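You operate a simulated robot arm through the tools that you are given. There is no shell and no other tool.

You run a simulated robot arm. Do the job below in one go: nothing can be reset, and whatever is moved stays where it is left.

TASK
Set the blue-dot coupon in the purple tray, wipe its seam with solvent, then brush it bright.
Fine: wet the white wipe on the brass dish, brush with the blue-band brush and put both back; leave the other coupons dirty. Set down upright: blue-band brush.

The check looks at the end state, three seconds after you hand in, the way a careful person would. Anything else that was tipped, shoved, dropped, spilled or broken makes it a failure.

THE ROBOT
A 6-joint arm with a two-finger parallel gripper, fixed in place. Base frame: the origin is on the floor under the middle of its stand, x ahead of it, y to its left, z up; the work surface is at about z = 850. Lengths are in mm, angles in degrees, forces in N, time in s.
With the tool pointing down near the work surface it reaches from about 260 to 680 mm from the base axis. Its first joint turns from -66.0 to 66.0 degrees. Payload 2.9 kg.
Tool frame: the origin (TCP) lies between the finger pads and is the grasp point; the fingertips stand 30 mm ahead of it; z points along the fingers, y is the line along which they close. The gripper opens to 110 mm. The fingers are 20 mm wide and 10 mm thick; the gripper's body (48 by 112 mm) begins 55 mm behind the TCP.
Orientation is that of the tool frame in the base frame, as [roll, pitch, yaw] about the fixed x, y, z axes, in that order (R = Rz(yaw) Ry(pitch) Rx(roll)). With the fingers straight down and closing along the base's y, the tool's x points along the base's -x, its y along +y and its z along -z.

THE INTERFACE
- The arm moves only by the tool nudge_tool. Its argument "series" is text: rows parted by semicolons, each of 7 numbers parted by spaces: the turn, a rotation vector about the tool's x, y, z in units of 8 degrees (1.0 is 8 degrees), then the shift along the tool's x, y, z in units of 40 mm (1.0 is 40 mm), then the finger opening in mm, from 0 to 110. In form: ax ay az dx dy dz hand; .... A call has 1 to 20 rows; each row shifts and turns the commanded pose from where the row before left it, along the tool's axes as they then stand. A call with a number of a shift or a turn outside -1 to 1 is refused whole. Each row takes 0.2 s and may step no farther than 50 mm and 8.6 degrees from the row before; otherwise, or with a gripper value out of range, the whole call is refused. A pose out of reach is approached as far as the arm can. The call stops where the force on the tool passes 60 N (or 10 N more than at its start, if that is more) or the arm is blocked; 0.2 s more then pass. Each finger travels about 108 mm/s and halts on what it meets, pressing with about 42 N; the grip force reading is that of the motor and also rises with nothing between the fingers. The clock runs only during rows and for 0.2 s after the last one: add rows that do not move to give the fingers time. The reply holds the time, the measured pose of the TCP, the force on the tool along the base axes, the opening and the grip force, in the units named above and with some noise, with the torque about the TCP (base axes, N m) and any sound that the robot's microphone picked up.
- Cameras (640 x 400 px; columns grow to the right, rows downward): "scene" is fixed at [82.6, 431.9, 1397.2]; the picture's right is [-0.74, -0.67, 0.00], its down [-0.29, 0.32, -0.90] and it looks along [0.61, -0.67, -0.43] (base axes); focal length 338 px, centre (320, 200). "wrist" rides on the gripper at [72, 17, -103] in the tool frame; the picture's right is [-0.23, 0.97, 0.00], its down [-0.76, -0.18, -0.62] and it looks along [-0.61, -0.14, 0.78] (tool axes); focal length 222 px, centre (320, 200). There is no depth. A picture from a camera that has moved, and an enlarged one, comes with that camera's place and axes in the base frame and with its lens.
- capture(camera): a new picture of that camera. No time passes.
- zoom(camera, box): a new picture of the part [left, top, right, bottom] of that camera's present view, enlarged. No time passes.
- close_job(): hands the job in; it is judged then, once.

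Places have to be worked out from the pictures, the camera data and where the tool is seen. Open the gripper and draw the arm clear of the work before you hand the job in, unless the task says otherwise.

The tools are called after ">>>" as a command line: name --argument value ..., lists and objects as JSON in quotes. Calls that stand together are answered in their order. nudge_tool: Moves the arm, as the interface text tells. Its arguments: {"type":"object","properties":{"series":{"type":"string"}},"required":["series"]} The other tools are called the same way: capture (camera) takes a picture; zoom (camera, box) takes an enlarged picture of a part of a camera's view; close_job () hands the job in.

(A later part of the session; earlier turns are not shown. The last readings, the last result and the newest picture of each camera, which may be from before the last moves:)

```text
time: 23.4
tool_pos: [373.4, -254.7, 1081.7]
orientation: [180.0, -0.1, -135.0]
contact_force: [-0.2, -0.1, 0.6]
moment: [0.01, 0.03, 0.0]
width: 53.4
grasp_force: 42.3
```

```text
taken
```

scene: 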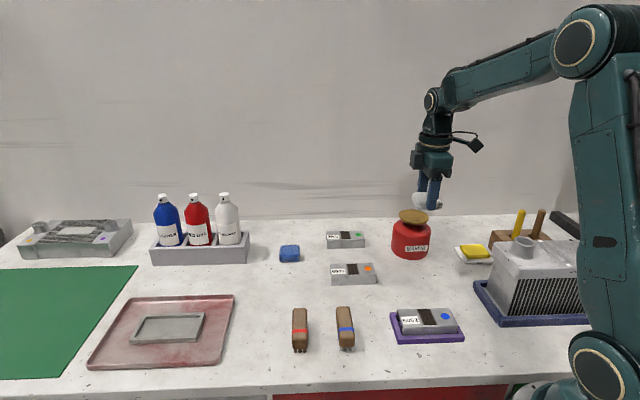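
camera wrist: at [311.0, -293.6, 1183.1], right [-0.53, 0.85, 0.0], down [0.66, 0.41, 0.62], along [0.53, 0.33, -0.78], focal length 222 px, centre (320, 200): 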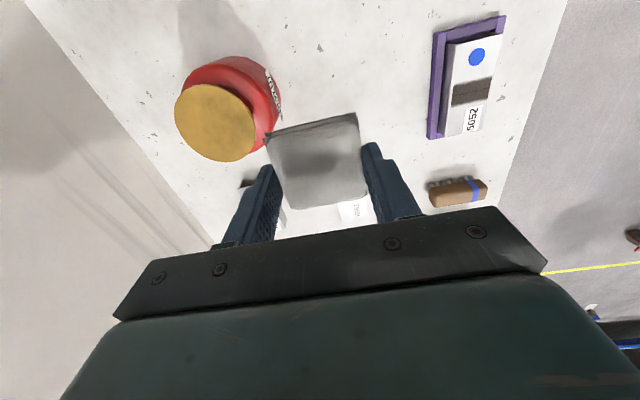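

Dish is clear in view at the left; I zoom on it to measure its centre.

>>> zoom --camera "wrist" --box '[150, 40, 310, 180]'

>>> zoom --camera "scene" --box '[370, 170, 470, 270]'

>>> zoom --camera "wrist" --box '[410, 0, 520, 150]'

```text
2.86 times, centred on (230, 110) of wrist
camera zoom: at [311.0, -293.6, 1183.1], right [-0.53, 0.85, 0.0], down [0.66, 0.41, 0.62], along [0.53, 0.33, -0.78], focal length 635 px, centre (577, 457)
```

zoom: 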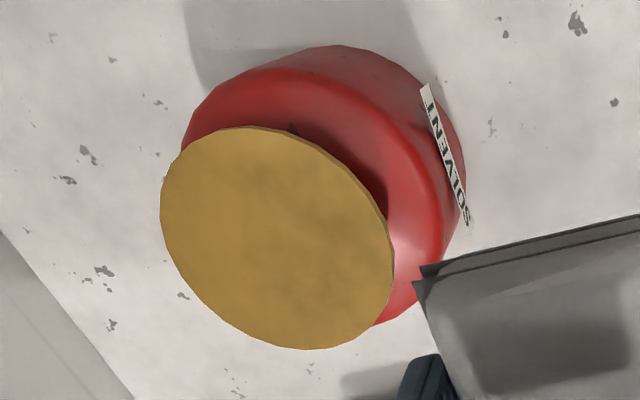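

```text
4.00 times, centred on (420, 220) of scene
camera zoom: at [82.6, 431.9, 1397.2], right [-0.74, -0.67, 0.0], down [-0.29, 0.32, -0.9], along [0.61, -0.67, -0.43], focal length 1351 px, centre (-80, 120)
```

zoom: 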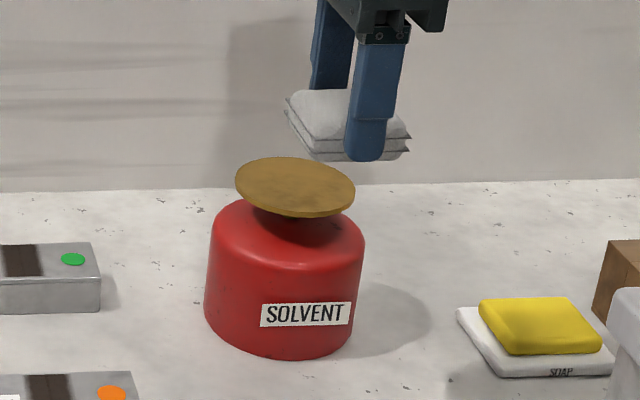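

```text
2.67 times, centred on (465, 75) of wrist
camera zoom: at [311.0, -293.6, 1183.1], right [-0.53, 0.85, 0.0], down [0.66, 0.41, 0.62], along [0.53, 0.33, -0.78], focal length 592 px, centre (-67, 533)
```

zoom: 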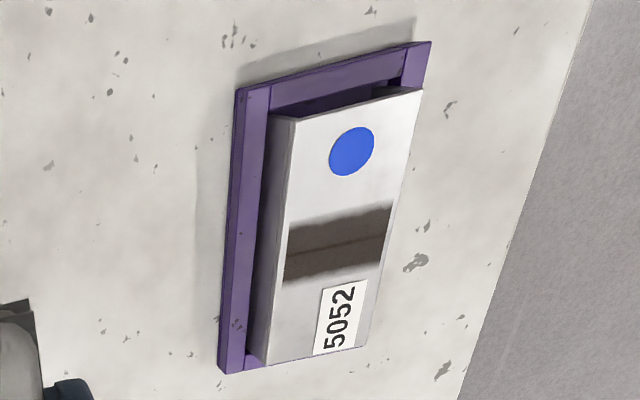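

Triangulating the dish from two wrist views gives centre ≈ (435, −342), top z≈958. I move over it and stop with the wipe ~26 mm above the dish.

>>> nudge_tool --series "0 0 0 0.1156 -0.6556 0 40; 0 0 0 0.1156 -0.6556 0 40; 0 0 0 0.1156 -0.6556 0 40; 0 0 0 0.1156 -0.6556 0 40; 0 0 0 0 0 0.75 40; 0 0 0 0 0 0.75 40; 0 0 0 0 0 0 40; 0 0 0 0 0 0 40"

>>> capture --camera "wrist"

>>> zoom --camera "scene" --box '[370, 170, 470, 270]'

```text
time: 25.2
tool_pos: [435.7, -340.4, 1020.3]
orientation: [180.0, 0.0, -134.9]
contact_force: [0.2, 0.4, -0.2]
moment: [-0.01, -0.01, 0.05]
width: 53.6
grasp_force: 41.8
```

```text
taken
camera wrist: at [372.5, -380.8, 1122.5], right [-0.53, 0.85, 0.0], down [0.66, 0.41, 0.62], along [0.53, 0.33, -0.78], focal length 222 px, centre (320, 200)
```

wrist: 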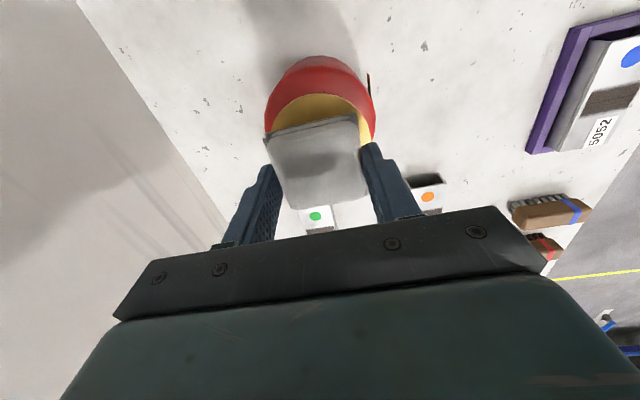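

```text
4.00 times, centred on (420, 220) of scene
camera zoom: at [82.6, 431.9, 1397.2], right [-0.74, -0.67, 0.0], down [-0.29, 0.32, -0.9], along [0.61, -0.67, -0.43], focal length 1351 px, centre (-80, 120)
```

zoom: 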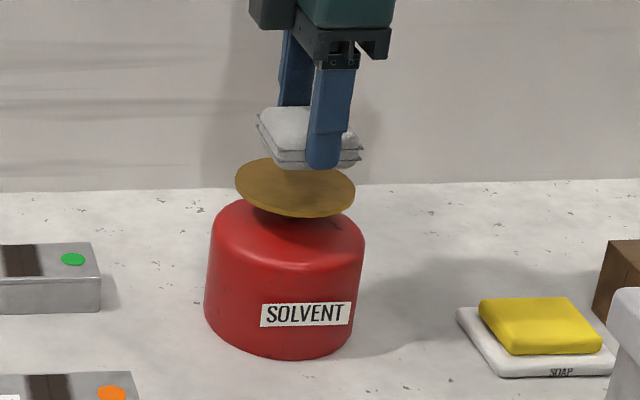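

Scene view hints the wipe may be a few mm to the right of the dish centre; let me zoom with the wrist camera to check.

>>> zoom --camera "wrist" --box '[240, 40, 400, 200]'

>>> zoom --camera "scene" --box '[395, 190, 445, 240]'

```text
2.50 times, centred on (320, 120) of wrist
camera zoom: at [372.5, -380.8, 1122.5], right [-0.53, 0.85, 0.0], down [0.66, 0.41, 0.62], along [0.53, 0.33, -0.78], focal length 555 px, centre (320, 400)
```

zoom: 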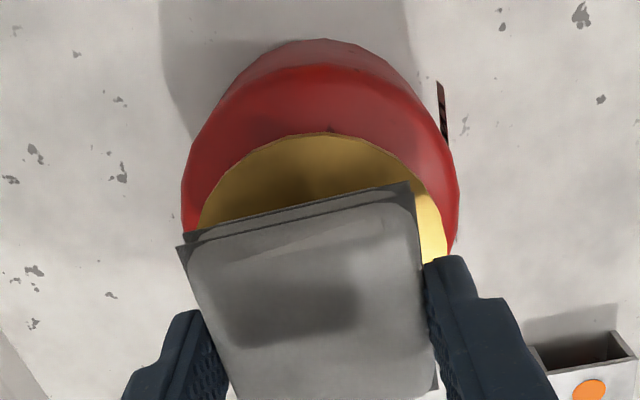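

```text
8.00 times, centred on (420, 215) of scene
camera zoom: at [82.6, 431.9, 1397.2], right [-0.74, -0.67, 0.0], down [-0.29, 0.32, -0.9], along [0.61, -0.67, -0.43], focal length 2701 px, centre (-480, 80)
```

zoom: 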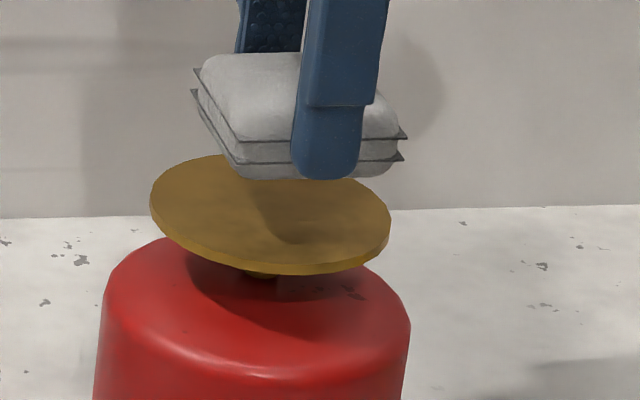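

Both views suggest the dish centre is ~5–6 mm toward tool −x from the wipe. I shift 5 mm, then descend 22 mm to just above contact.

>>> nudge_tool --series "0 0 0 -0.125 0 0 40; 0 0 0 0 0 0.275 40; 0 0 0 0 0 0.275 40; 0 0 0 0 0 0 40; 0 0 0 0 0 0 40"

>>> zoom --camera "scene" --box '[385, 185, 455, 265]'

>>> zoom --camera "wrist" --box '[240, 40, 400, 200]'

```text
time: 26.4
tool_pos: [440.0, -336.9, 996.6]
orientation: [180.0, 0.1, -135.1]
contact_force: [0.3, 1.0, 0.4]
moment: [0.04, -0.04, 0.01]
width: 53.5
grasp_force: 41.5
```

```text
5.00 times, centred on (420, 225) of scene
camera zoom: at [82.6, 431.9, 1397.2], right [-0.74, -0.67, 0.0], down [-0.29, 0.32, -0.9], along [0.61, -0.67, -0.43], focal length 1688 px, centre (-180, 75)
```

zoom: 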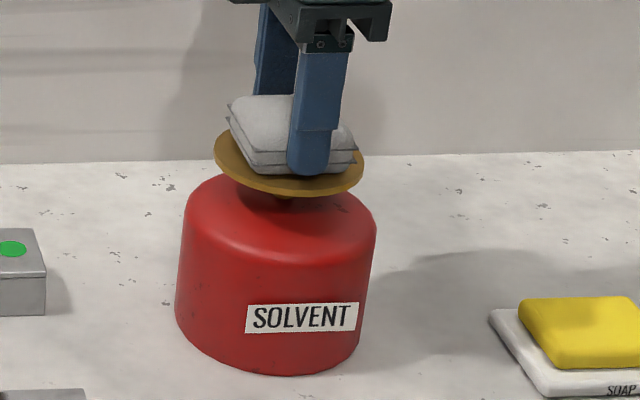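

```text
2.50 times, centred on (320, 120) of wrist
camera zoom: at [376.1, -377.0, 1100.2], right [-0.53, 0.85, 0.0], down [0.66, 0.41, 0.62], along [0.53, 0.33, -0.78], focal length 555 px, centre (320, 400)
```

zoom: 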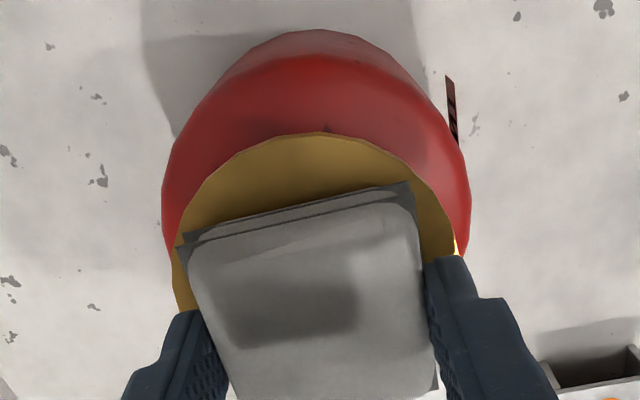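

The wipe is well centred and just above the dish. Lowering in ~1.5 mm steps, watching force.

>>> nudge_tool --series "0 0 0 0 0 0.04 40; 0 0 0 0 0 0.04 40; 0 0 0 0 0 0 40"

>>> zoom --camera "scene" --box '[385, 185, 455, 265]'

```text
time: 27.2
tool_pos: [439.7, -337.5, 994.8]
orientation: [180.0, 0.1, -134.9]
contact_force: [-0.1, -0.1, 0.5]
moment: [-0.01, -0.02, 0.01]
width: 53.6
grasp_force: 40.9
```

```text
5.00 times, centred on (420, 225) of scene
camera zoom: at [82.6, 431.9, 1397.2], right [-0.74, -0.67, 0.0], down [-0.29, 0.32, -0.9], along [0.61, -0.67, -0.43], focal length 1688 px, centre (-180, 75)
```

zoom: 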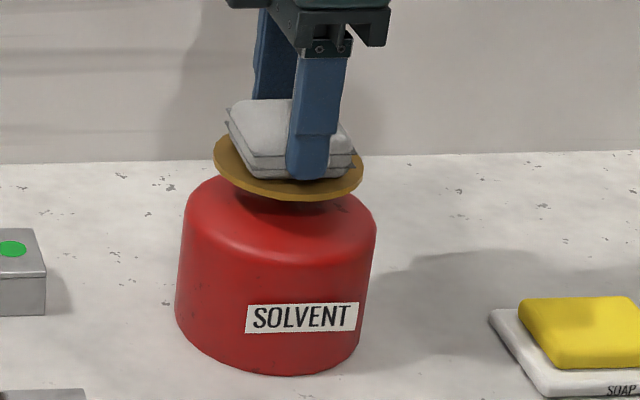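

The dish seems to be depressing slightly with little force. I continue pressing down another 6 mm.

>>> nudge_tool --series "0 0 0 0 0 0.0375 40; 0 0 0 0 0 0.0375 40; 0 0 0 0 0 0.0375 40; 0 0 0 0 0 0.0375 40; 0 0 0 0 0 0 40"

>>> zoom --camera "scene" --box '[385, 185, 455, 265]'

```text
time: 28.4
tool_pos: [440.2, -337.0, 990.0]
orientation: [-179.9, 0.0, -135.0]
contact_force: [0.9, 1.1, 1.8]
moment: [0.04, 0.0, -0.05]
width: 53.8
grasp_force: 41.9
```

```text
5.00 times, centred on (420, 225) of scene
camera zoom: at [82.6, 431.9, 1397.2], right [-0.74, -0.67, 0.0], down [-0.29, 0.32, -0.9], along [0.61, -0.67, -0.43], focal length 1688 px, centre (-180, 75)
```

zoom: 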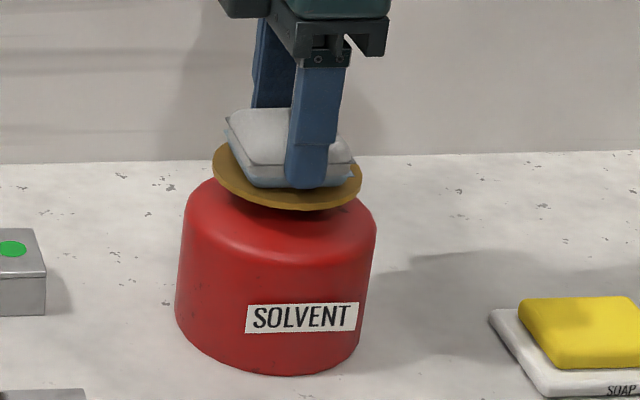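

The dish is depressing and the wipe's lower layer seems to have changed tint; I zoom in to confirm it is wet.

>>> zoom --camera "scene" --box '[400, 200, 440, 235]'

>>> zoom --camera "wrist" --box '[240, 60, 400, 220]'

```text
11.43 times, centred on (420, 218) of scene
camera zoom: at [82.6, 431.9, 1397.2], right [-0.74, -0.67, 0.0], down [-0.29, 0.32, -0.9], along [0.61, -0.67, -0.43], focal length 3859 px, centre (-823, 0)
```

zoom: 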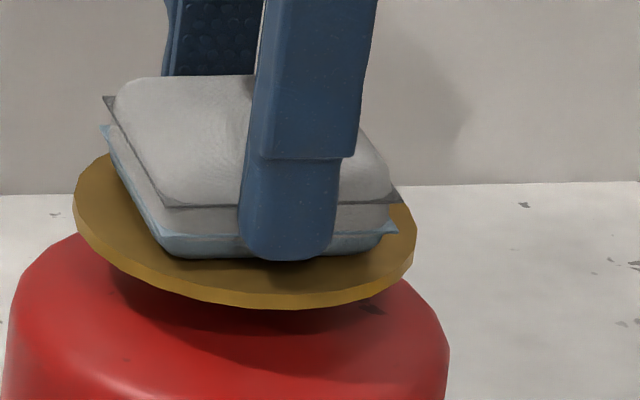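

```text
2.50 times, centred on (320, 140) of wrist
camera zoom: at [376.4, -377.1, 1091.9], right [-0.53, 0.85, 0.0], down [0.66, 0.41, 0.62], along [0.53, 0.33, -0.78], focal length 555 px, centre (320, 350)
```

zoom: 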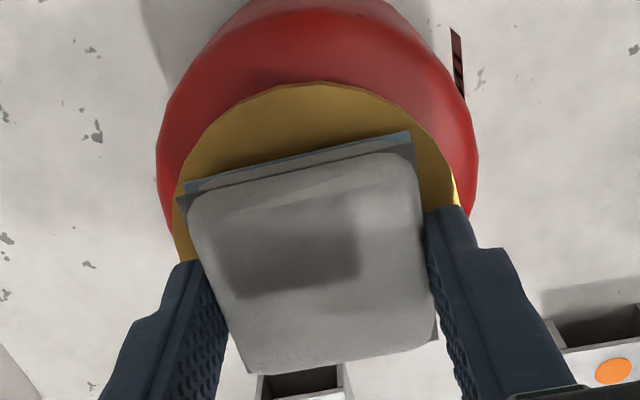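

The wipe's underside is clearly wet (bluish). I hold briefly, lift clear, and carry it over to the coupon's seam at z≈1000.

>>> nudge_tool --series "0 0 0 0 0 0.025 40; 0 0 0 0 0 0 40; 0 0 0 0 0 -0.25 40; 0 0 0 0 0 -0.5 40; 0 0 0 0 0 -0.75 40; 0 0 0 0 0 -0.75 40; 0 0 0 -0.1566 0.906 0.2469 40; 0 0 0 -0.1566 0.906 0.2469 40; 0 0 0 -0.1566 0.906 0.2469 40; 0 0 0 -0.1566 0.906 0.2469 40; 0 0 0 -0.1566 0.906 0.2469 40; 0 0 0 -0.1566 0.906 0.2469 40; 0 0 0 -0.1566 0.906 0.2469 40; 0 0 0 -0.1566 0.906 0.2469 40; 0 0 0 0 0 0 40; 0 0 0 0 0 0 40"

>>> capture --camera "wrist"

>>> capture --camera "scene"

```text
time: 31.8
tool_pos: [270.0, -97.7, 998.3]
orientation: [-180.0, -0.1, -134.9]
contact_force: [0.3, -0.7, -0.6]
moment: [0.0, -0.02, 0.01]
width: 53.7
grasp_force: 41.8
```

```text
taken
camera wrist: at [207.0, -136.8, 1101.2], right [-0.53, 0.85, 0.0], down [0.66, 0.41, 0.62], along [0.53, 0.33, -0.78], focal length 222 px, centre (320, 200)
```

wrist: 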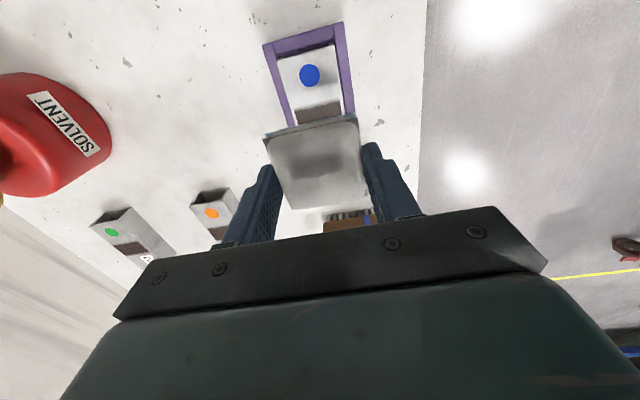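

```text
taken
```

scene: 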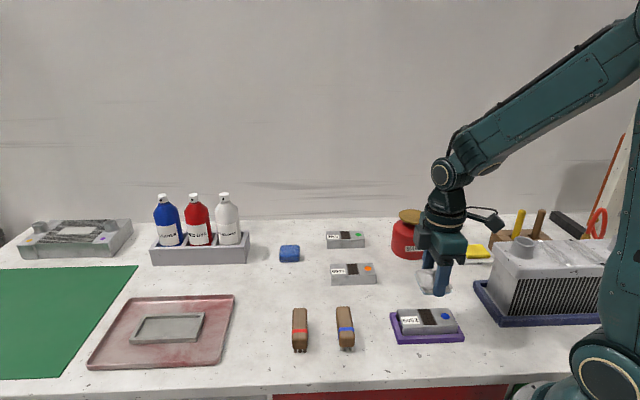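

The wipe is above the seam. I descend 73 mm to ~10 mm above contact, then verify.

>>> nudge_tool --series "0 0 0 0 0 0.65 40; 0 0 0 0 0 0.65 40; 0 0 0 0 0 0.525 40; 0 0 0 0 0 0 40; 0 0 0 0 0 0 40"

>>> zoom --camera "scene" --box '[380, 270, 480, 350]'

>>> zoom --camera "wrist" --box '[230, 20, 400, 220]'

```text
time: 33.0
tool_pos: [270.0, -97.3, 927.7]
orientation: [180.0, 0.0, -135.0]
contact_force: [-0.2, 0.1, -0.8]
moment: [-0.03, 0.01, 0.02]
width: 53.6
grasp_force: 41.5
```

```text
5.00 times, centred on (430, 310) of scene
camera zoom: at [82.6, 431.9, 1397.2], right [-0.74, -0.67, 0.0], down [-0.29, 0.32, -0.9], along [0.61, -0.67, -0.43], focal length 1688 px, centre (-230, -350)
```

zoom: 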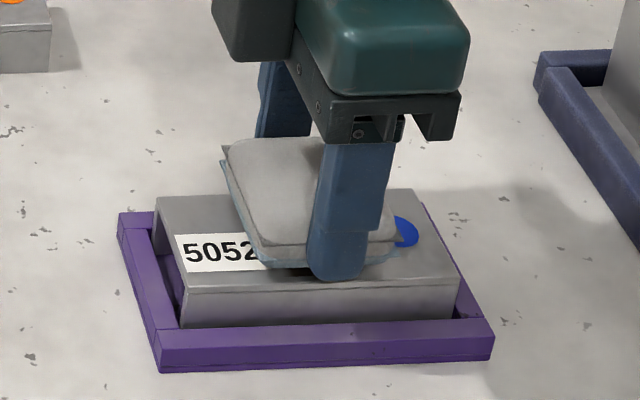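

```text
2.00 times, centred on (315, 120) of wrist
camera zoom: at [207.4, -136.5, 1029.0], right [-0.53, 0.85, 0.0], down [0.66, 0.41, 0.62], along [0.53, 0.33, -0.78], focal length 444 px, centre (330, 360)
```

zoom: 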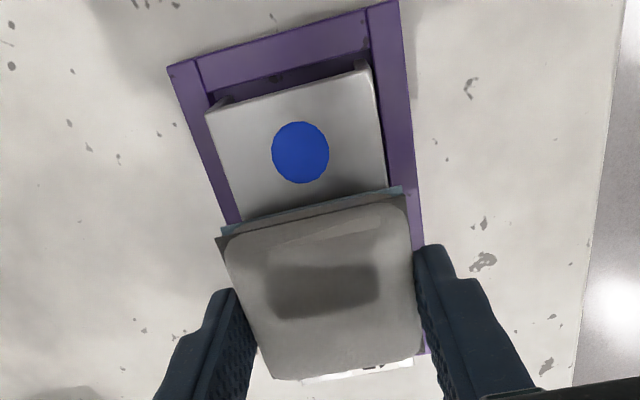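

The wet wipe hovers ~10 mm over the seam. I lower in small steps until there's light contact.

>>> nudge_tool --series "0 0 0 0 0 0.1 40; 0 0 0 0 0 0.1 40; 0 0 0 0 0 0.05 40; 0 0 0 0 0 0 40"

```text
time: 33.7
tool_pos: [269.9, -97.1, 919.8]
orientation: [-180.0, 0.0, -134.9]
contact_force: [-4.5, 1.4, 17.8]
moment: [0.04, 0.16, -0.03]
width: 53.5
grasp_force: 41.8
stopped in row 3: the force on the tool passed its limit at 62 N (the readings are from after the stop); the commanded pose is now the measured one
```

Contact came sooner than expected, with a 62 N spike (17.8 N now). Before moving, I check that nothing shifted.

>>> zoom --camera "scene" --box '[380, 270, 480, 350]'

>>> zoom --camera "wrist" --box '[230, 20, 400, 220]'

```text
5.00 times, centred on (430, 310) of scene
camera zoom: at [82.3, 432.0, 1397.2], right [-0.74, -0.67, 0.0], down [-0.29, 0.32, -0.9], along [0.61, -0.67, -0.43], focal length 1688 px, centre (-230, -350)
```

zoom: 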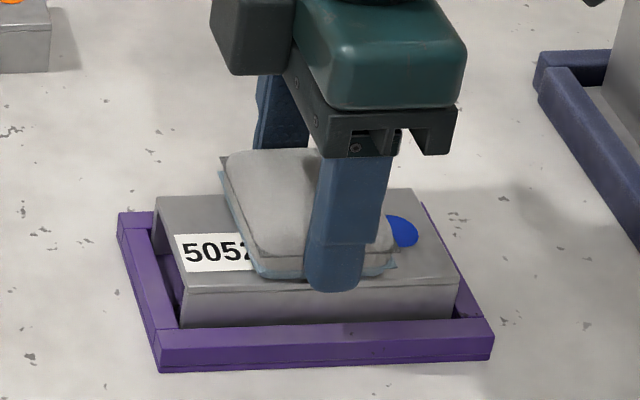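

```text
2.00 times, centred on (315, 120) of wrist
camera zoom: at [207.2, -136.6, 1022.4], right [-0.53, 0.85, 0.0], down [0.66, 0.41, 0.62], along [0.53, 0.33, -0.78], focal length 444 px, centre (330, 360)
```

zoom: 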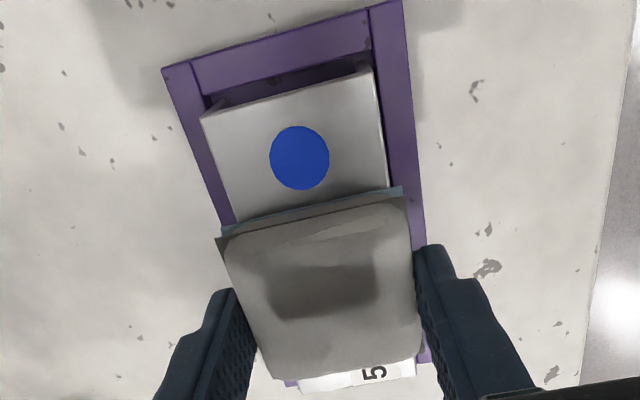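

Nothing shifted. I ease off half a millimetre to reduce the press before stroking.

>>> nudge_tool --series "0 0 0 0 0 -0.0125 40; 0 0 0 0 0 0 40"

```text
time: 34.3
tool_pos: [269.9, -97.2, 920.2]
orientation: [-179.9, 0.2, -135.0]
contact_force: [-4.3, 1.1, 12.2]
moment: [0.07, 0.14, 0.0]
width: 53.8
grasp_force: 41.6
```

Press is now ~12 N. I ease slightly more and stroke the wipe back and forth along the seam (tool y, ±18 mm).

>>> nudge_tool --series "0 0 0 0 0 -0.01 40; 0 0 0 0 0.15 0 40; 0 0 0 0 0.15 0 40; 0 0 0 0 0.15 0 40; 0 0 0 0 -0.15 0 40; 0 0 0 0 -0.15 0 40; 0 0 0 0 -0.15 0 40; 0 0 0 0 -0.15 0 40; 0 0 0 0 -0.15 0 40; 0 0 0 0 -0.15 0 40; 0 0 0 0 0.15 0 40; 0 0 0 0 0.15 0 40; 0 0 0 0 0.15 0 40; 0 0 0 0 0 0 40"

>>> zoom --camera "scene" --box '[380, 270, 480, 350]'

>>> zoom --camera "wrist" --box '[230, 20, 400, 220]'

```text
time: 37.3
tool_pos: [271.0, -97.7, 919.6]
orientation: [-180.0, 0.1, -135.0]
contact_force: [0.6, -0.4, -1.3]
moment: [0.04, 0.0, 0.02]
width: 53.4
grasp_force: 41.7
```

```text
5.00 times, centred on (430, 310) of scene
camera zoom: at [82.6, 431.9, 1397.2], right [-0.74, -0.67, 0.0], down [-0.29, 0.32, -0.9], along [0.61, -0.67, -0.43], focal length 1688 px, centre (-230, -350)
```

zoom: 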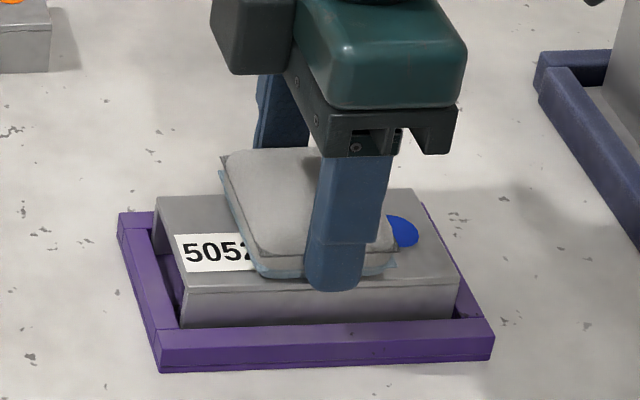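

```text
2.00 times, centred on (315, 120) of wrist
camera zoom: at [207.3, -136.6, 1022.7], right [-0.53, 0.85, 0.0], down [0.66, 0.41, 0.62], along [0.53, 0.33, -0.78], focal length 444 px, centre (330, 360)
```

zoom: 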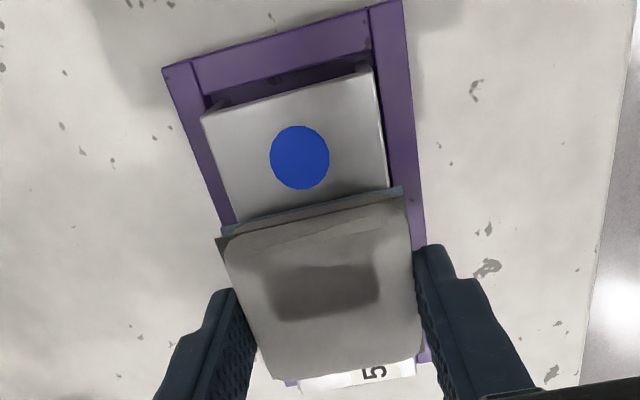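

Force has dropped to about zero, so the strokes may have been too light. I lower by half-millimetre steps to find contact again.

>>> nudge_tool --series "0 0 0 0 0 0.0125 40; 0 0 0 0 0 0.0125 40; 0 0 0 0 0 0 40"

```text
time: 38.1
tool_pos: [270.7, -97.2, 920.6]
orientation: [-179.7, 0.1, -134.9]
contact_force: [-4.1, 2.4, 25.9]
moment: [0.16, 0.28, 0.02]
width: 53.6
grasp_force: 41.7
```

Now ~26 N. I back off 0.4 mm and stroke in one direction, reading force along the way.

>>> nudge_tool --series "0 0 0 0 0 -0.01 40; 0 0 0 0 0.125 0 40; 0 0 0 0 0.125 0 40; 0 0 0 0 0.125 0 40"

>>> zoom --camera "scene" --box '[380, 270, 480, 350]'

```text
time: 39.1
tool_pos: [260.1, -87.6, 919.7]
orientation: [-179.7, 0.1, -135.0]
contact_force: [6.7, -6.0, 18.3]
moment: [-0.27, -0.29, 0.01]
width: 53.6
grasp_force: 42.1
```

```text
5.00 times, centred on (430, 310) of scene
camera zoom: at [82.6, 431.8, 1397.3], right [-0.74, -0.67, 0.0], down [-0.29, 0.32, -0.9], along [0.61, -0.67, -0.43], focal length 1688 px, centre (-230, -350)
```

zoom: 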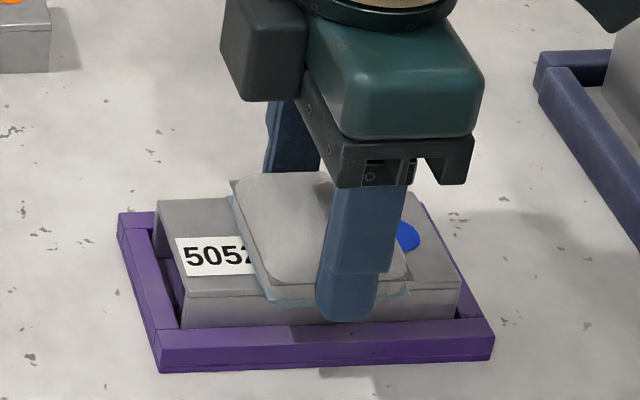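

Good contact: 18 N normal with ~9 N friction, tray unmoved. I stroke back across the seam 30 mm.

>>> nudge_tool --series "0 0 0 0 -0.125 0 40; 0 0 0 0 -0.125 0 40; 0 0 0 0 -0.125 0 40; 0 0 0 0 -0.125 0 40; 0 0 0 0 -0.125 0 40; 0 0 0 0 -0.125 0 40; 0 0 0 0 -0.075 0 40"

>>> zoom --camera "scene" --box '[380, 270, 480, 350]'

```text
time: 40.7
tool_pos: [283.7, -110.1, 920.9]
orientation: [-179.8, 0.1, -135.0]
contact_force: [-0.8, 2.6, 4.2]
moment: [0.15, 0.14, 0.0]
width: 53.4
grasp_force: 42.6
```

```text
5.00 times, centred on (430, 310) of scene
camera zoom: at [82.5, 431.9, 1397.2], right [-0.74, -0.67, 0.0], down [-0.29, 0.32, -0.9], along [0.61, -0.67, -0.43], focal length 1688 px, centre (-230, -350)
```

zoom: 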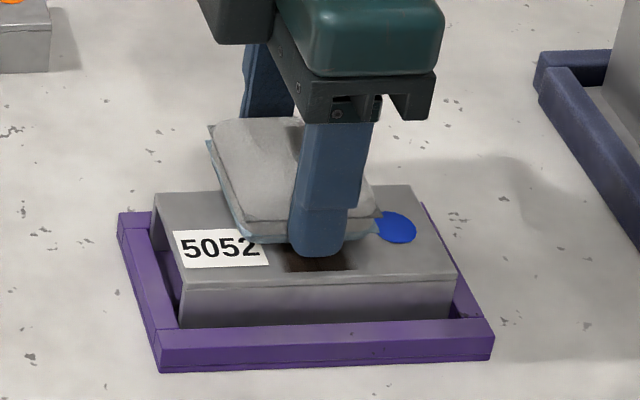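

The front of the band is visible; I zoom to see how it has changed.

>>> zoom --camera "scene" --box '[410, 305, 460, 345]'

>>> zoom --camera "scene" --box '[320, 225, 390, 290]'

```text
10.00 times, centred on (435, 325) of scene
camera zoom: at [82.5, 431.9, 1397.2], right [-0.74, -0.67, 0.0], down [-0.29, 0.32, -0.9], along [0.61, -0.67, -0.43], focal length 3377 px, centre (-830, -1050)
```

zoom: 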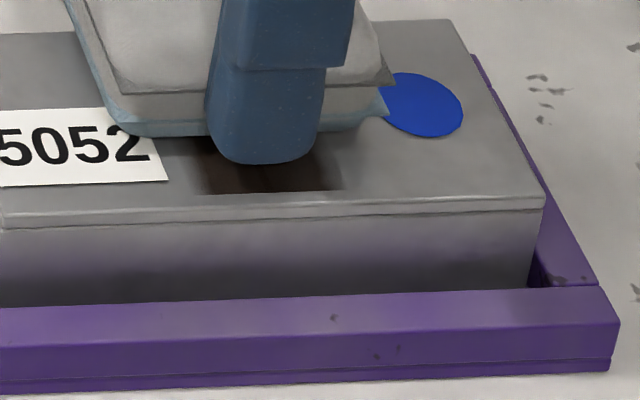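

```text
6.15 times, centred on (355, 258) of scene
camera zoom: at [82.5, 431.9, 1397.2], right [-0.74, -0.67, 0.0], down [-0.29, 0.32, -0.9], along [0.61, -0.67, -0.43], focal length 2078 px, centre (105, -154)
```

zoom: 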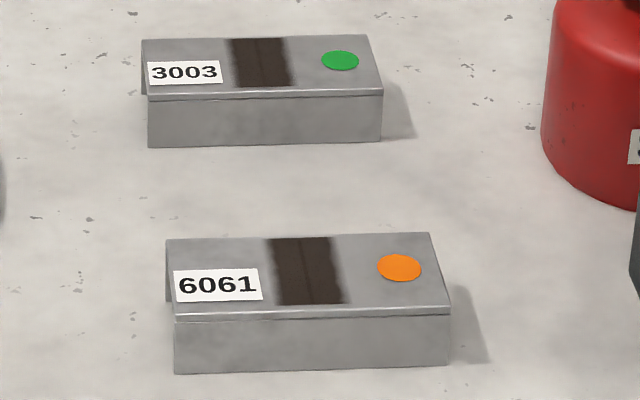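

The band still looks dark under the shadow. I make more strokes along the seam, slightly firmer.

>>> nudge_tool --series "0 0 0 0 0.125 0.0075 40; 0 0 0 0 0.125 0 40; 0 0 0 0 0.125 0 40; 0 0 0 0 0.125 0 40; 0 0 0 0 0.125 0 40; 0 0 0 0 0.125 0 40; 0 0 0 0 0.125 0 40; 0 0 0 0 -0.125 0 40; 0 0 0 0 -0.125 0 40; 0 0 0 0 -0.125 0 40; 0 0 0 0 -0.125 0 40; 0 0 0 0 -0.125 0 40; 0 0 0 0 -0.125 0 40; 0 0 0 0 -0.125 0 40"

```text
time: 43.7
tool_pos: [283.1, -110.2, 919.1]
orientation: [-179.8, 0.2, -135.0]
contact_force: [-1.6, 1.8, 4.3]
moment: [0.08, 0.08, -0.03]
width: 53.8
grasp_force: 42.1
```

I lift the wipe and shift it aside so the seam can be inspected.

>>> nudge_tool --series "0 0 0 0 0 -0.5 40; 0 0 0 0 -0.25 -0.75 40; 0 0 0 0 -0.75 -0.25 40; 0 0 0 0 -0.75 0 40; 0 0 0 0 0 0 40"

>>> zoom --camera "scene" --box '[390, 290, 470, 350]'

>>> capture --camera "wrist"

```text
time: 44.9
tool_pos: [333.2, -159.1, 980.0]
orientation: [-179.8, 0.1, -135.0]
contact_force: [0.2, -0.4, 0.2]
moment: [0.02, -0.01, 0.02]
width: 53.5
grasp_force: 41.7
```

```text
6.67 times, centred on (430, 320) of scene
camera zoom: at [82.6, 431.9, 1397.2], right [-0.74, -0.67, 0.0], down [-0.29, 0.32, -0.9], along [0.61, -0.67, -0.43], focal length 2251 px, centre (-413, -600)
```

zoom: 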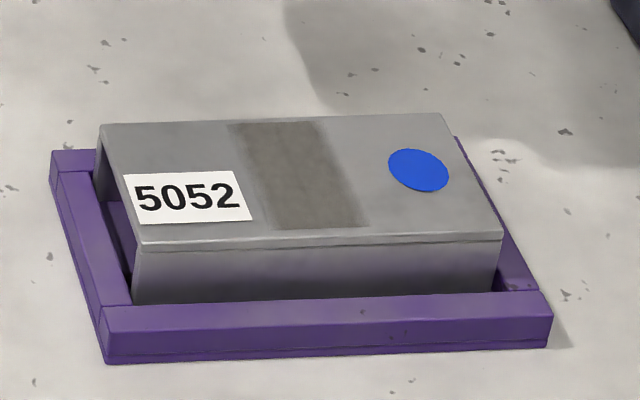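

```text
taken
camera wrist: at [269.3, -199.1, 1081.9], right [-0.53, 0.85, 0.0], down [0.66, 0.41, 0.62], along [0.53, 0.33, -0.78], focal length 222 px, centre (320, 200)
```

wrist: 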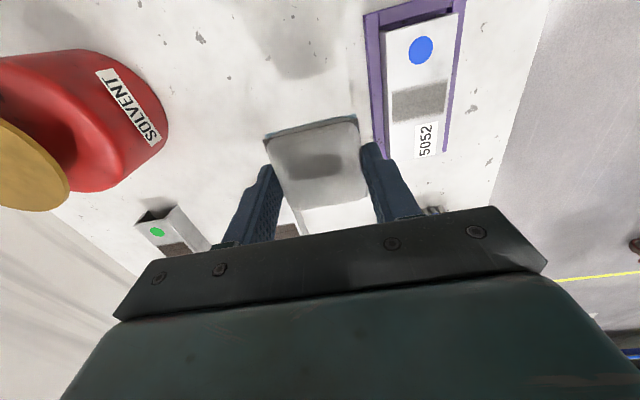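

The grime is gone – a dull grey band remains, ready for brushing. Now I return the wipe to its original spot at (587.7, −7.2).

>>> nudge_tool --series "0 0 0 0 0 -0.75 40; 0 0 0 -0.9028 -0.2266 0 40; 0 0 0 -0.9028 -0.2266 0 40; 0 0 0 -0.9028 -0.2266 0 40; 0 0 0 -0.9028 -0.2266 0 40; 0 0 0 -0.9028 -0.2266 0 40; 0 0 0 -0.9028 -0.2266 0 40; 0 0 0 -0.9028 -0.2266 0 40; 0 0 0 -0.9028 -0.2266 0 40; 0 0 0 0 0 0 40; 0 0 0 0 0 0.8 40; 0 0 0 0 0 0.8 40; 0 0 0 0 0 0.7 40; 0 0 0 0 0 0 40; 0 0 0 0 0 0 40"

>>> capture --camera "wrist"

>>> zoom --camera "scene" --box '[250, 225, 330, 305]'

```text
time: 48.1
tool_pos: [588.6, -6.1, 918.2]
orientation: [-179.9, 0.0, -135.0]
contact_force: [0.7, -0.1, -0.1]
moment: [0.0, 0.01, 0.0]
width: 53.7
grasp_force: 42.5
```

```text
taken
camera wrist: at [525.3, -46.1, 1020.6], right [-0.53, 0.85, 0.0], down [0.66, 0.41, 0.62], along [0.53, 0.33, -0.78], focal length 222 px, centre (320, 200)
```

wrist: 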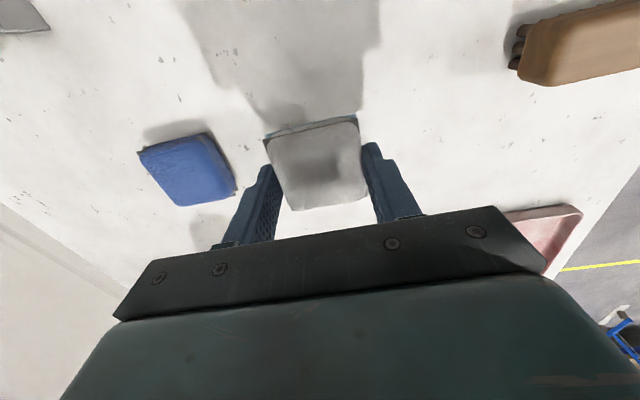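

```text
5.00 times, centred on (290, 265) of scene
camera zoom: at [82.6, 431.9, 1397.2], right [-0.74, -0.67, 0.0], down [-0.29, 0.32, -0.9], along [0.61, -0.67, -0.43], focal length 1688 px, centre (470, -125)
```

zoom: 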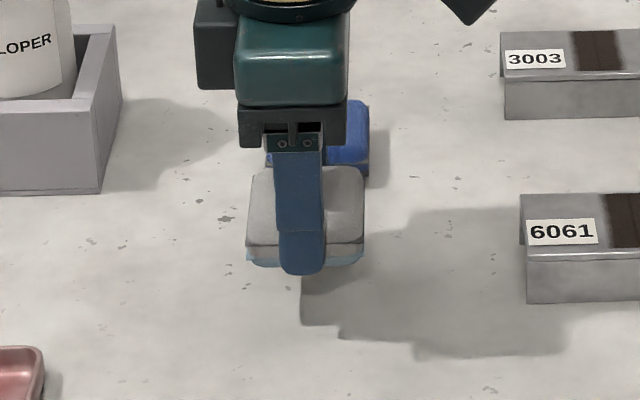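

Over the original spot. I lower 24 mm, then feel for the table in 1 mm steps.

>>> nudge_tool --series "0 0 0 0 0 0.3 40; 0 0 0 0 0 0.3 40; 0 0 0 0 0 0 40; 0 0 0 0 0 0.025 40; 0 0 0 0 0 0.025 40; 0 0 0 0 0 0 40"

```text
time: 49.5
tool_pos: [588.6, -6.1, 892.3]
orientation: [-179.9, 0.0, -135.0]
contact_force: [-0.5, 0.2, 0.0]
moment: [0.03, 0.04, 0.01]
width: 53.3
grasp_force: 41.8
```

No contact at z≈892. Continuing down in 1 mm steps.

>>> nudge_tool --series "0 0 0 0 0 0.025 40; 0 0 0 0 0 0.025 40; 0 0 0 0 0 0 40"

>>> zoom --camera "scene" --box '[250, 225, 330, 305]'

```text
time: 50.3
tool_pos: [587.2, -6.2, 891.3]
orientation: [-179.8, 0.0, -135.0]
contact_force: [0.7, -0.2, -0.2]
moment: [-0.01, 0.0, -0.05]
width: 53.8
grasp_force: 42.0
```

```text
5.00 times, centred on (290, 265) of scene
camera zoom: at [82.6, 431.9, 1397.2], right [-0.74, -0.67, 0.0], down [-0.29, 0.32, -0.9], along [0.61, -0.67, -0.43], focal length 1688 px, centre (470, -125)
```

zoom: 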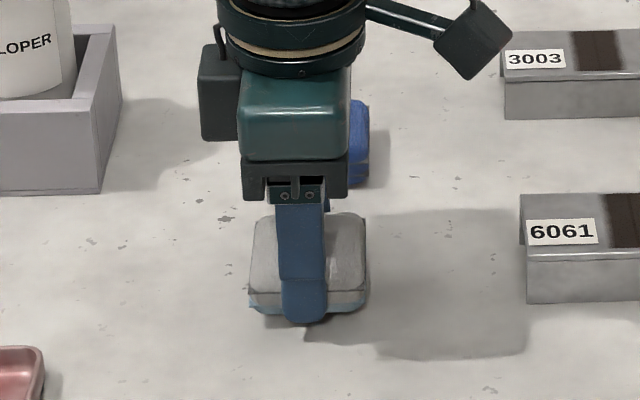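

Still no contact; original grip height was ~886.5, so I continue down in small steps.

>>> nudge_tool --series "0 0 0 0 0 0.025 40; 0 0 0 0 0 0.025 40; 0 0 0 0 0 0.025 40; 0 0 0 0 0 0 40"

>>> capture --camera "wrist"

```text
time: 51.3
tool_pos: [588.3, -6.6, 888.5]
orientation: [-179.8, 0.1, -135.0]
contact_force: [0.0, 0.4, -0.5]
moment: [-0.01, 0.02, -0.01]
width: 53.6
grasp_force: 42.5
```

```text
taken
camera wrist: at [525.3, -46.4, 989.5], right [-0.53, 0.85, 0.0], down [0.66, 0.41, 0.62], along [0.53, 0.33, -0.78], focal length 222 px, centre (320, 200)
```

wrist: 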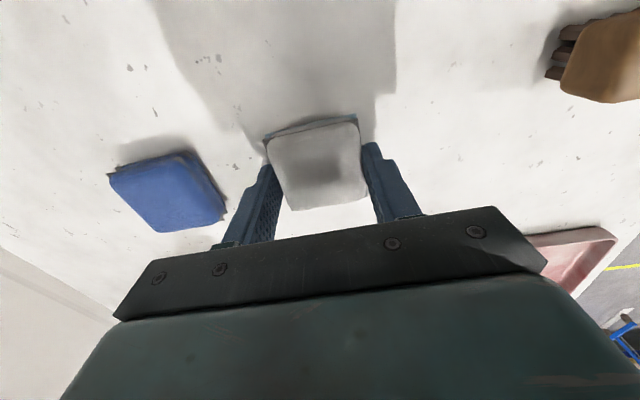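

Camera-based z is 886.5 – nearly the original height. Two more 0.7 mm steps to find the table.

>>> nudge_tool --series "0 0 0 0 0 0.0175 40; 0 0 0 0 0 0.0175 40; 0 0 0 0 0 0 40"

```text
time: 52.1
tool_pos: [588.7, -7.2, 886.1]
orientation: [-180.0, 0.1, -135.1]
contact_force: [0.5, 0.2, 0.8]
moment: [0.01, 0.01, 0.0]
width: 53.7
grasp_force: 42.1
```

>>> nudge_tool --series "0 0 0 0 0 0.0175 40; 0 0 0 0 0 0 40"

```text
time: 52.7
tool_pos: [588.0, -6.7, 886.4]
orientation: [-179.9, 0.1, -135.0]
contact_force: [0.6, -0.6, 1.0]
moment: [0.02, 0.05, -0.01]
width: 53.7
grasp_force: 42.1
```

Force is now ~1 N, so the wipe is at the table (within a fraction of a mm). I open the fingers and rise.

>>> nudge_tool --series "0 0 0 0 0 0 60; 0 0 0 0 0 0 72; 0 0 0 0 0 0 80; 0 0 0 0 0 0 80; 0 0 0 0 0 -0.5 80; 0 0 0 0 0 -0.75 80; 0 0 0 0 0 -0.75 80; 0 0 0 0 0 -0.75 80; 0 0 0 0 0 0 80"

>>> capture --camera "wrist"

>>> zoom --camera "scene" --box '[250, 225, 330, 305]'

```text
time: 54.7
tool_pos: [588.4, -6.5, 996.7]
orientation: [-179.9, 0.0, -135.0]
contact_force: [0.4, 0.0, 0.3]
moment: [-0.02, 0.0, 0.0]
width: 80.1
grasp_force: 0.0
```

```text
taken
camera wrist: at [525.4, -46.4, 1097.8], right [-0.53, 0.85, 0.0], down [0.66, 0.41, 0.62], along [0.53, 0.33, -0.78], focal length 222 px, centre (320, 200)
```

wrist: 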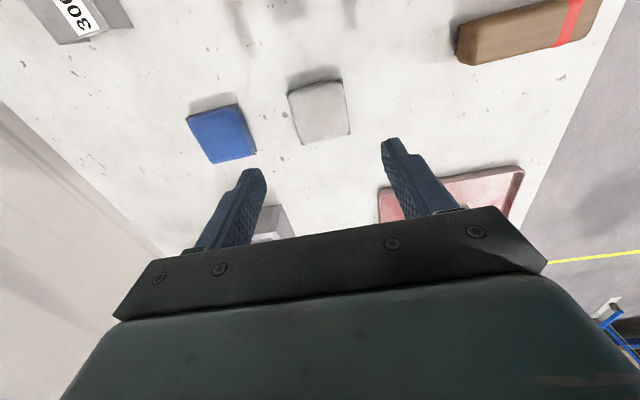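

```text
5.00 times, centred on (290, 265) of scene
camera zoom: at [82.6, 431.9, 1397.2], right [-0.74, -0.67, 0.0], down [-0.29, 0.32, -0.9], along [0.61, -0.67, -0.43], focal length 1688 px, centre (470, -125)
```

zoom: 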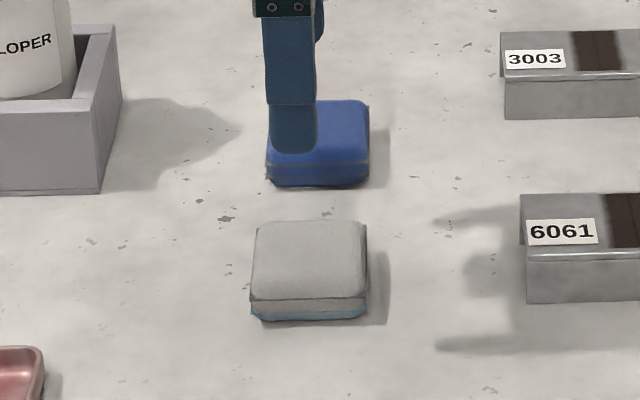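

The wipe is back in its original place. Next I move above the blue-band brush (≈(382, 29)) and turn the tool to yaw 135° so the fingers close across its narrow width.

>>> nudge_tool --series "0 0 0 0.5013 0.7142 -0.2083 80; 0 0 0 0.5013 0.7142 -0.2083 80; 0 0 0 0.5013 0.7142 -0.2083 80; 0 0 0 0.5013 0.7142 -0.2083 80; 0 0 0 0.5013 0.7142 -0.2083 80; 0 0 0 0.5013 0.7142 -0.2083 80; 0 0 0.9375 0 0 0 80; 0 0 0.9375 0 0 0 80; 0 0 0.9375 0 0 0 80; 0 0 0.9375 0 0 0 80; 0 0 0.9375 0 0 0 80; 0 0 0.9375 0 0 0 80; 0 0 0.9375 0 0 0 80; 0 0 0.9375 0 0 0 80; 0 0 0.9375 0 0 0 80; 0 0 0.9375 0 0 0 80; 0 0 0.9375 0 0 0 80; 0 0 0.9375 0 0 0 80; 0 0 0 0 0 0 80"

>>> capture --camera "wrist"

>>> capture --camera "scene"

```text
time: 58.7
tool_pos: [381.7, 29.6, 1045.0]
orientation: [179.9, 0.2, 134.8]
contact_force: [0.2, 0.2, -0.5]
moment: [0.0, 0.01, 0.04]
width: 79.9
grasp_force: 0.1
```

```text
taken
camera wrist: at [342.6, 92.3, 1146.9], right [0.85, 0.53, 0.0], down [0.41, -0.66, 0.62], along [0.33, -0.53, -0.78], focal length 222 px, centre (320, 200)
```

wrist: 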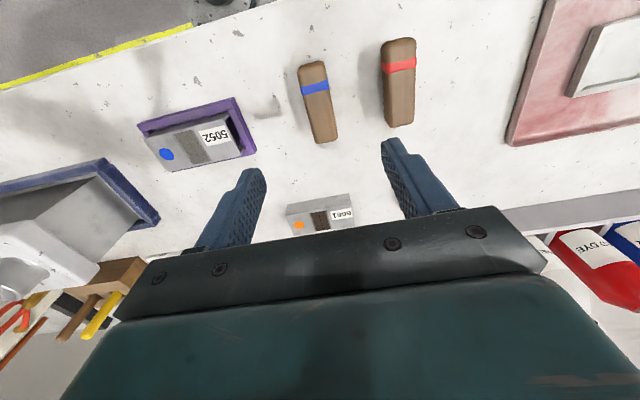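

```text
taken
```

scene: 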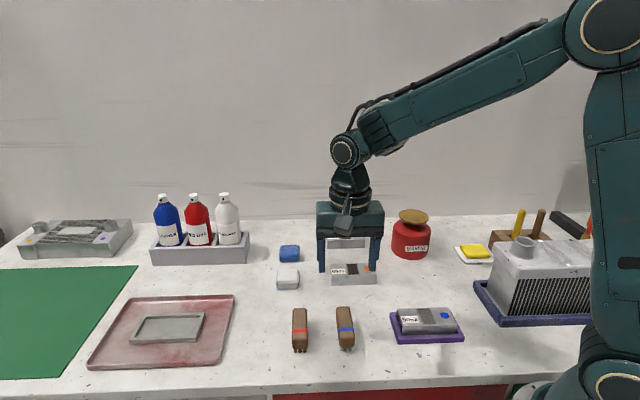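

Brushes are in view between the fingers. I zoom for precise brush position and also check a small mark seen near the tray.

>>> zoom --camera "wrist" --box '[260, 20, 440, 180]'

>>> zoom --camera "wrist" --box '[120, 70, 320, 180]'

>>> zoom --camera "scene" --box '[320, 290, 480, 370]'

```text
2.50 times, centred on (350, 100) of wrist
camera zoom: at [342.6, 92.3, 1146.9], right [0.85, 0.53, 0.0], down [0.41, -0.66, 0.62], along [0.33, -0.53, -0.78], focal length 555 px, centre (245, 450)
```

zoom: 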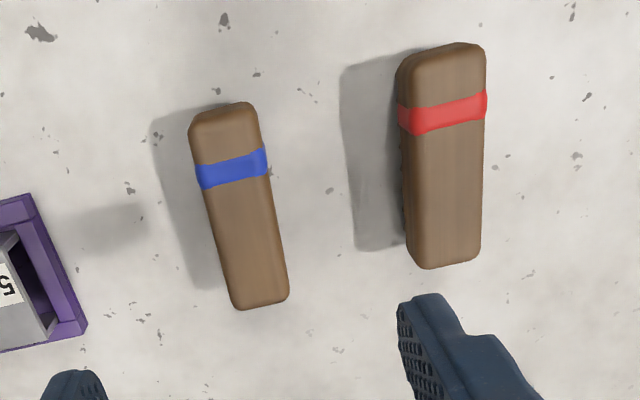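

```text
3.20 times, centred on (220, 125) of wrist
camera zoom: at [342.6, 92.3, 1146.9], right [0.85, 0.53, 0.0], down [0.41, -0.66, 0.62], along [0.33, -0.53, -0.78], focal length 711 px, centre (640, 440)
```

zoom: 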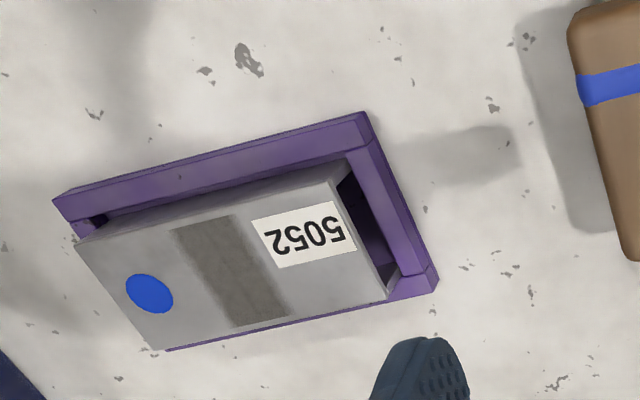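

```text
4.00 times, centred on (400, 330) of scene
camera zoom: at [82.6, 431.9, 1397.2], right [-0.74, -0.67, 0.0], down [-0.29, 0.32, -0.9], along [0.61, -0.67, -0.43], focal length 1351 px, centre (0, -320)
```

zoom: 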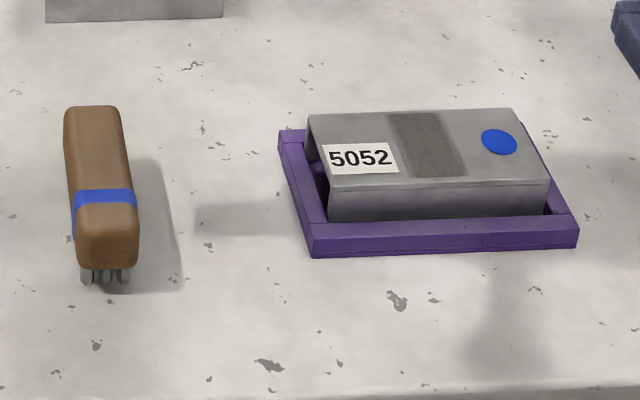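

The marks are only finger shadows. The brush is centred under the TCP, rotated ~1–1.8° from the tool; I apply a 1° turn, narrow the fingers to 60 and descend to z≈922.

>>> nudge_tool --series "0 0 0.14 0 -0.0125 0 60; 0 0 0 0 0 0.7625 60; 0 0 0 0 0 0.7625 60; 0 0 0 0 0 0.7625 60; 0 0 0 0 0 0.7625 60; 0 0 0 0 0 0 60; 0 0 0 0 0 0 60"

>>> capture --camera "wrist"

>>> zoom --camera "scene" --box '[290, 260, 400, 360]'

```text
time: 60.3
tool_pos: [380.2, 29.3, 923.6]
orientation: [180.0, 0.1, 133.9]
contact_force: [0.3, 0.8, 0.7]
moment: [-0.02, 0.0, -0.03]
width: 60.2
grasp_force: 0.0
```

```text
taken
camera wrist: at [342.8, 92.0, 1025.1], right [0.86, 0.51, 0.0], down [0.4, -0.67, 0.62], along [0.32, -0.54, -0.78], focal length 222 px, centre (320, 200)
```

wrist: 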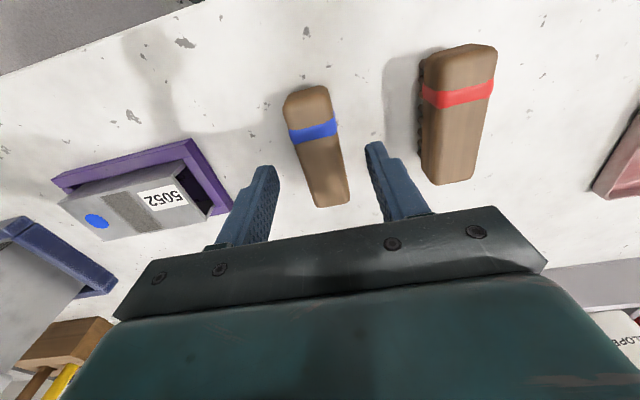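

```text
4.00 times, centred on (345, 310) of scene
camera zoom: at [82.6, 431.9, 1397.2], right [-0.74, -0.67, 0.0], down [-0.29, 0.32, -0.9], along [0.61, -0.67, -0.43], focal length 1351 px, centre (220, -240)
```

zoom: 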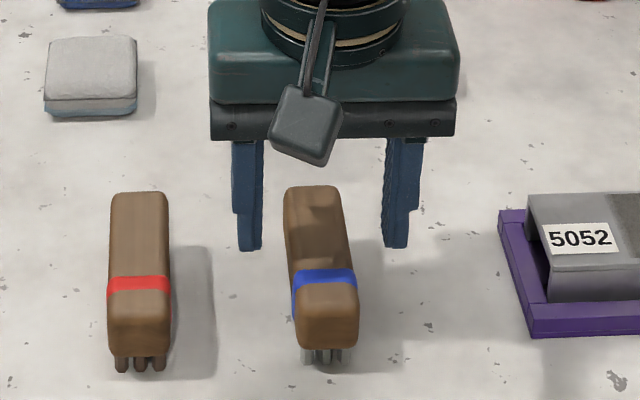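

The fingers straddle the brush well. I descend 28 mm to z≈894 and close on the handle.

>>> nudge_tool --series "0 0 0 0 0 0.35 60; 0 0 0 0 0 0.35 60; 0 0 0 0 0 0 60; 0 0 0 0 0 0 45; 0 0 0 0 0 0 30; 0 0 0 0 0 0 15; 0 0 0 0 0 0 15"

>>> capture --camera "wrist"

>>> zoom --camera "scene" --box '[290, 260, 400, 360]'

```text
time: 61.9
tool_pos: [381.4, 28.9, 894.1]
orientation: [179.9, 0.1, 133.9]
contact_force: [-0.2, 0.8, 0.0]
moment: [0.0, 0.01, 0.01]
width: 29.6
grasp_force: 42.2
```

```text
taken
camera wrist: at [343.0, 92.6, 996.7], right [0.86, 0.51, 0.0], down [0.4, -0.67, 0.62], along [0.32, -0.54, -0.78], focal length 222 px, centre (320, 200)
```

wrist: 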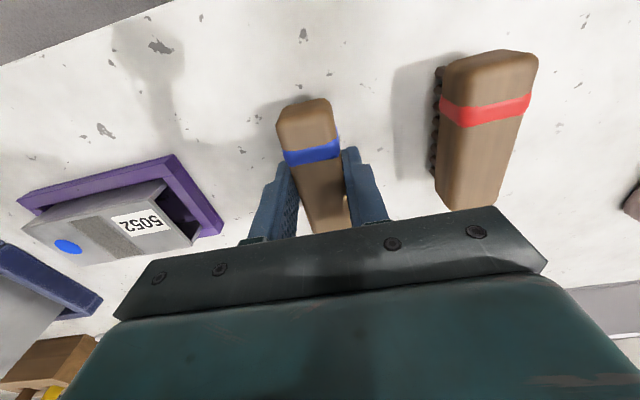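

```text
4.00 times, centred on (345, 310) of scene
camera zoom: at [82.6, 431.9, 1397.2], right [-0.74, -0.67, 0.0], down [-0.29, 0.32, -0.9], along [0.61, -0.67, -0.43], focal length 1351 px, centre (220, -240)
```

zoom: 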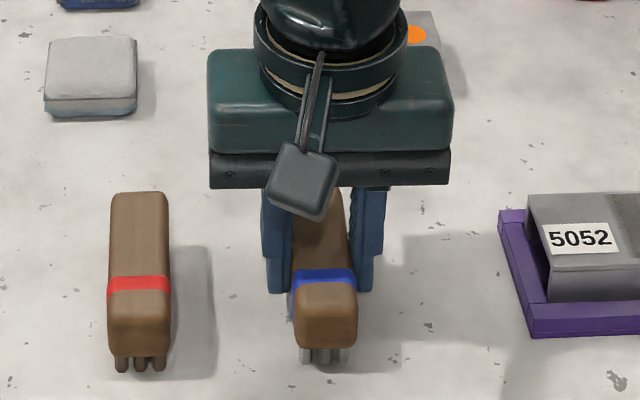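

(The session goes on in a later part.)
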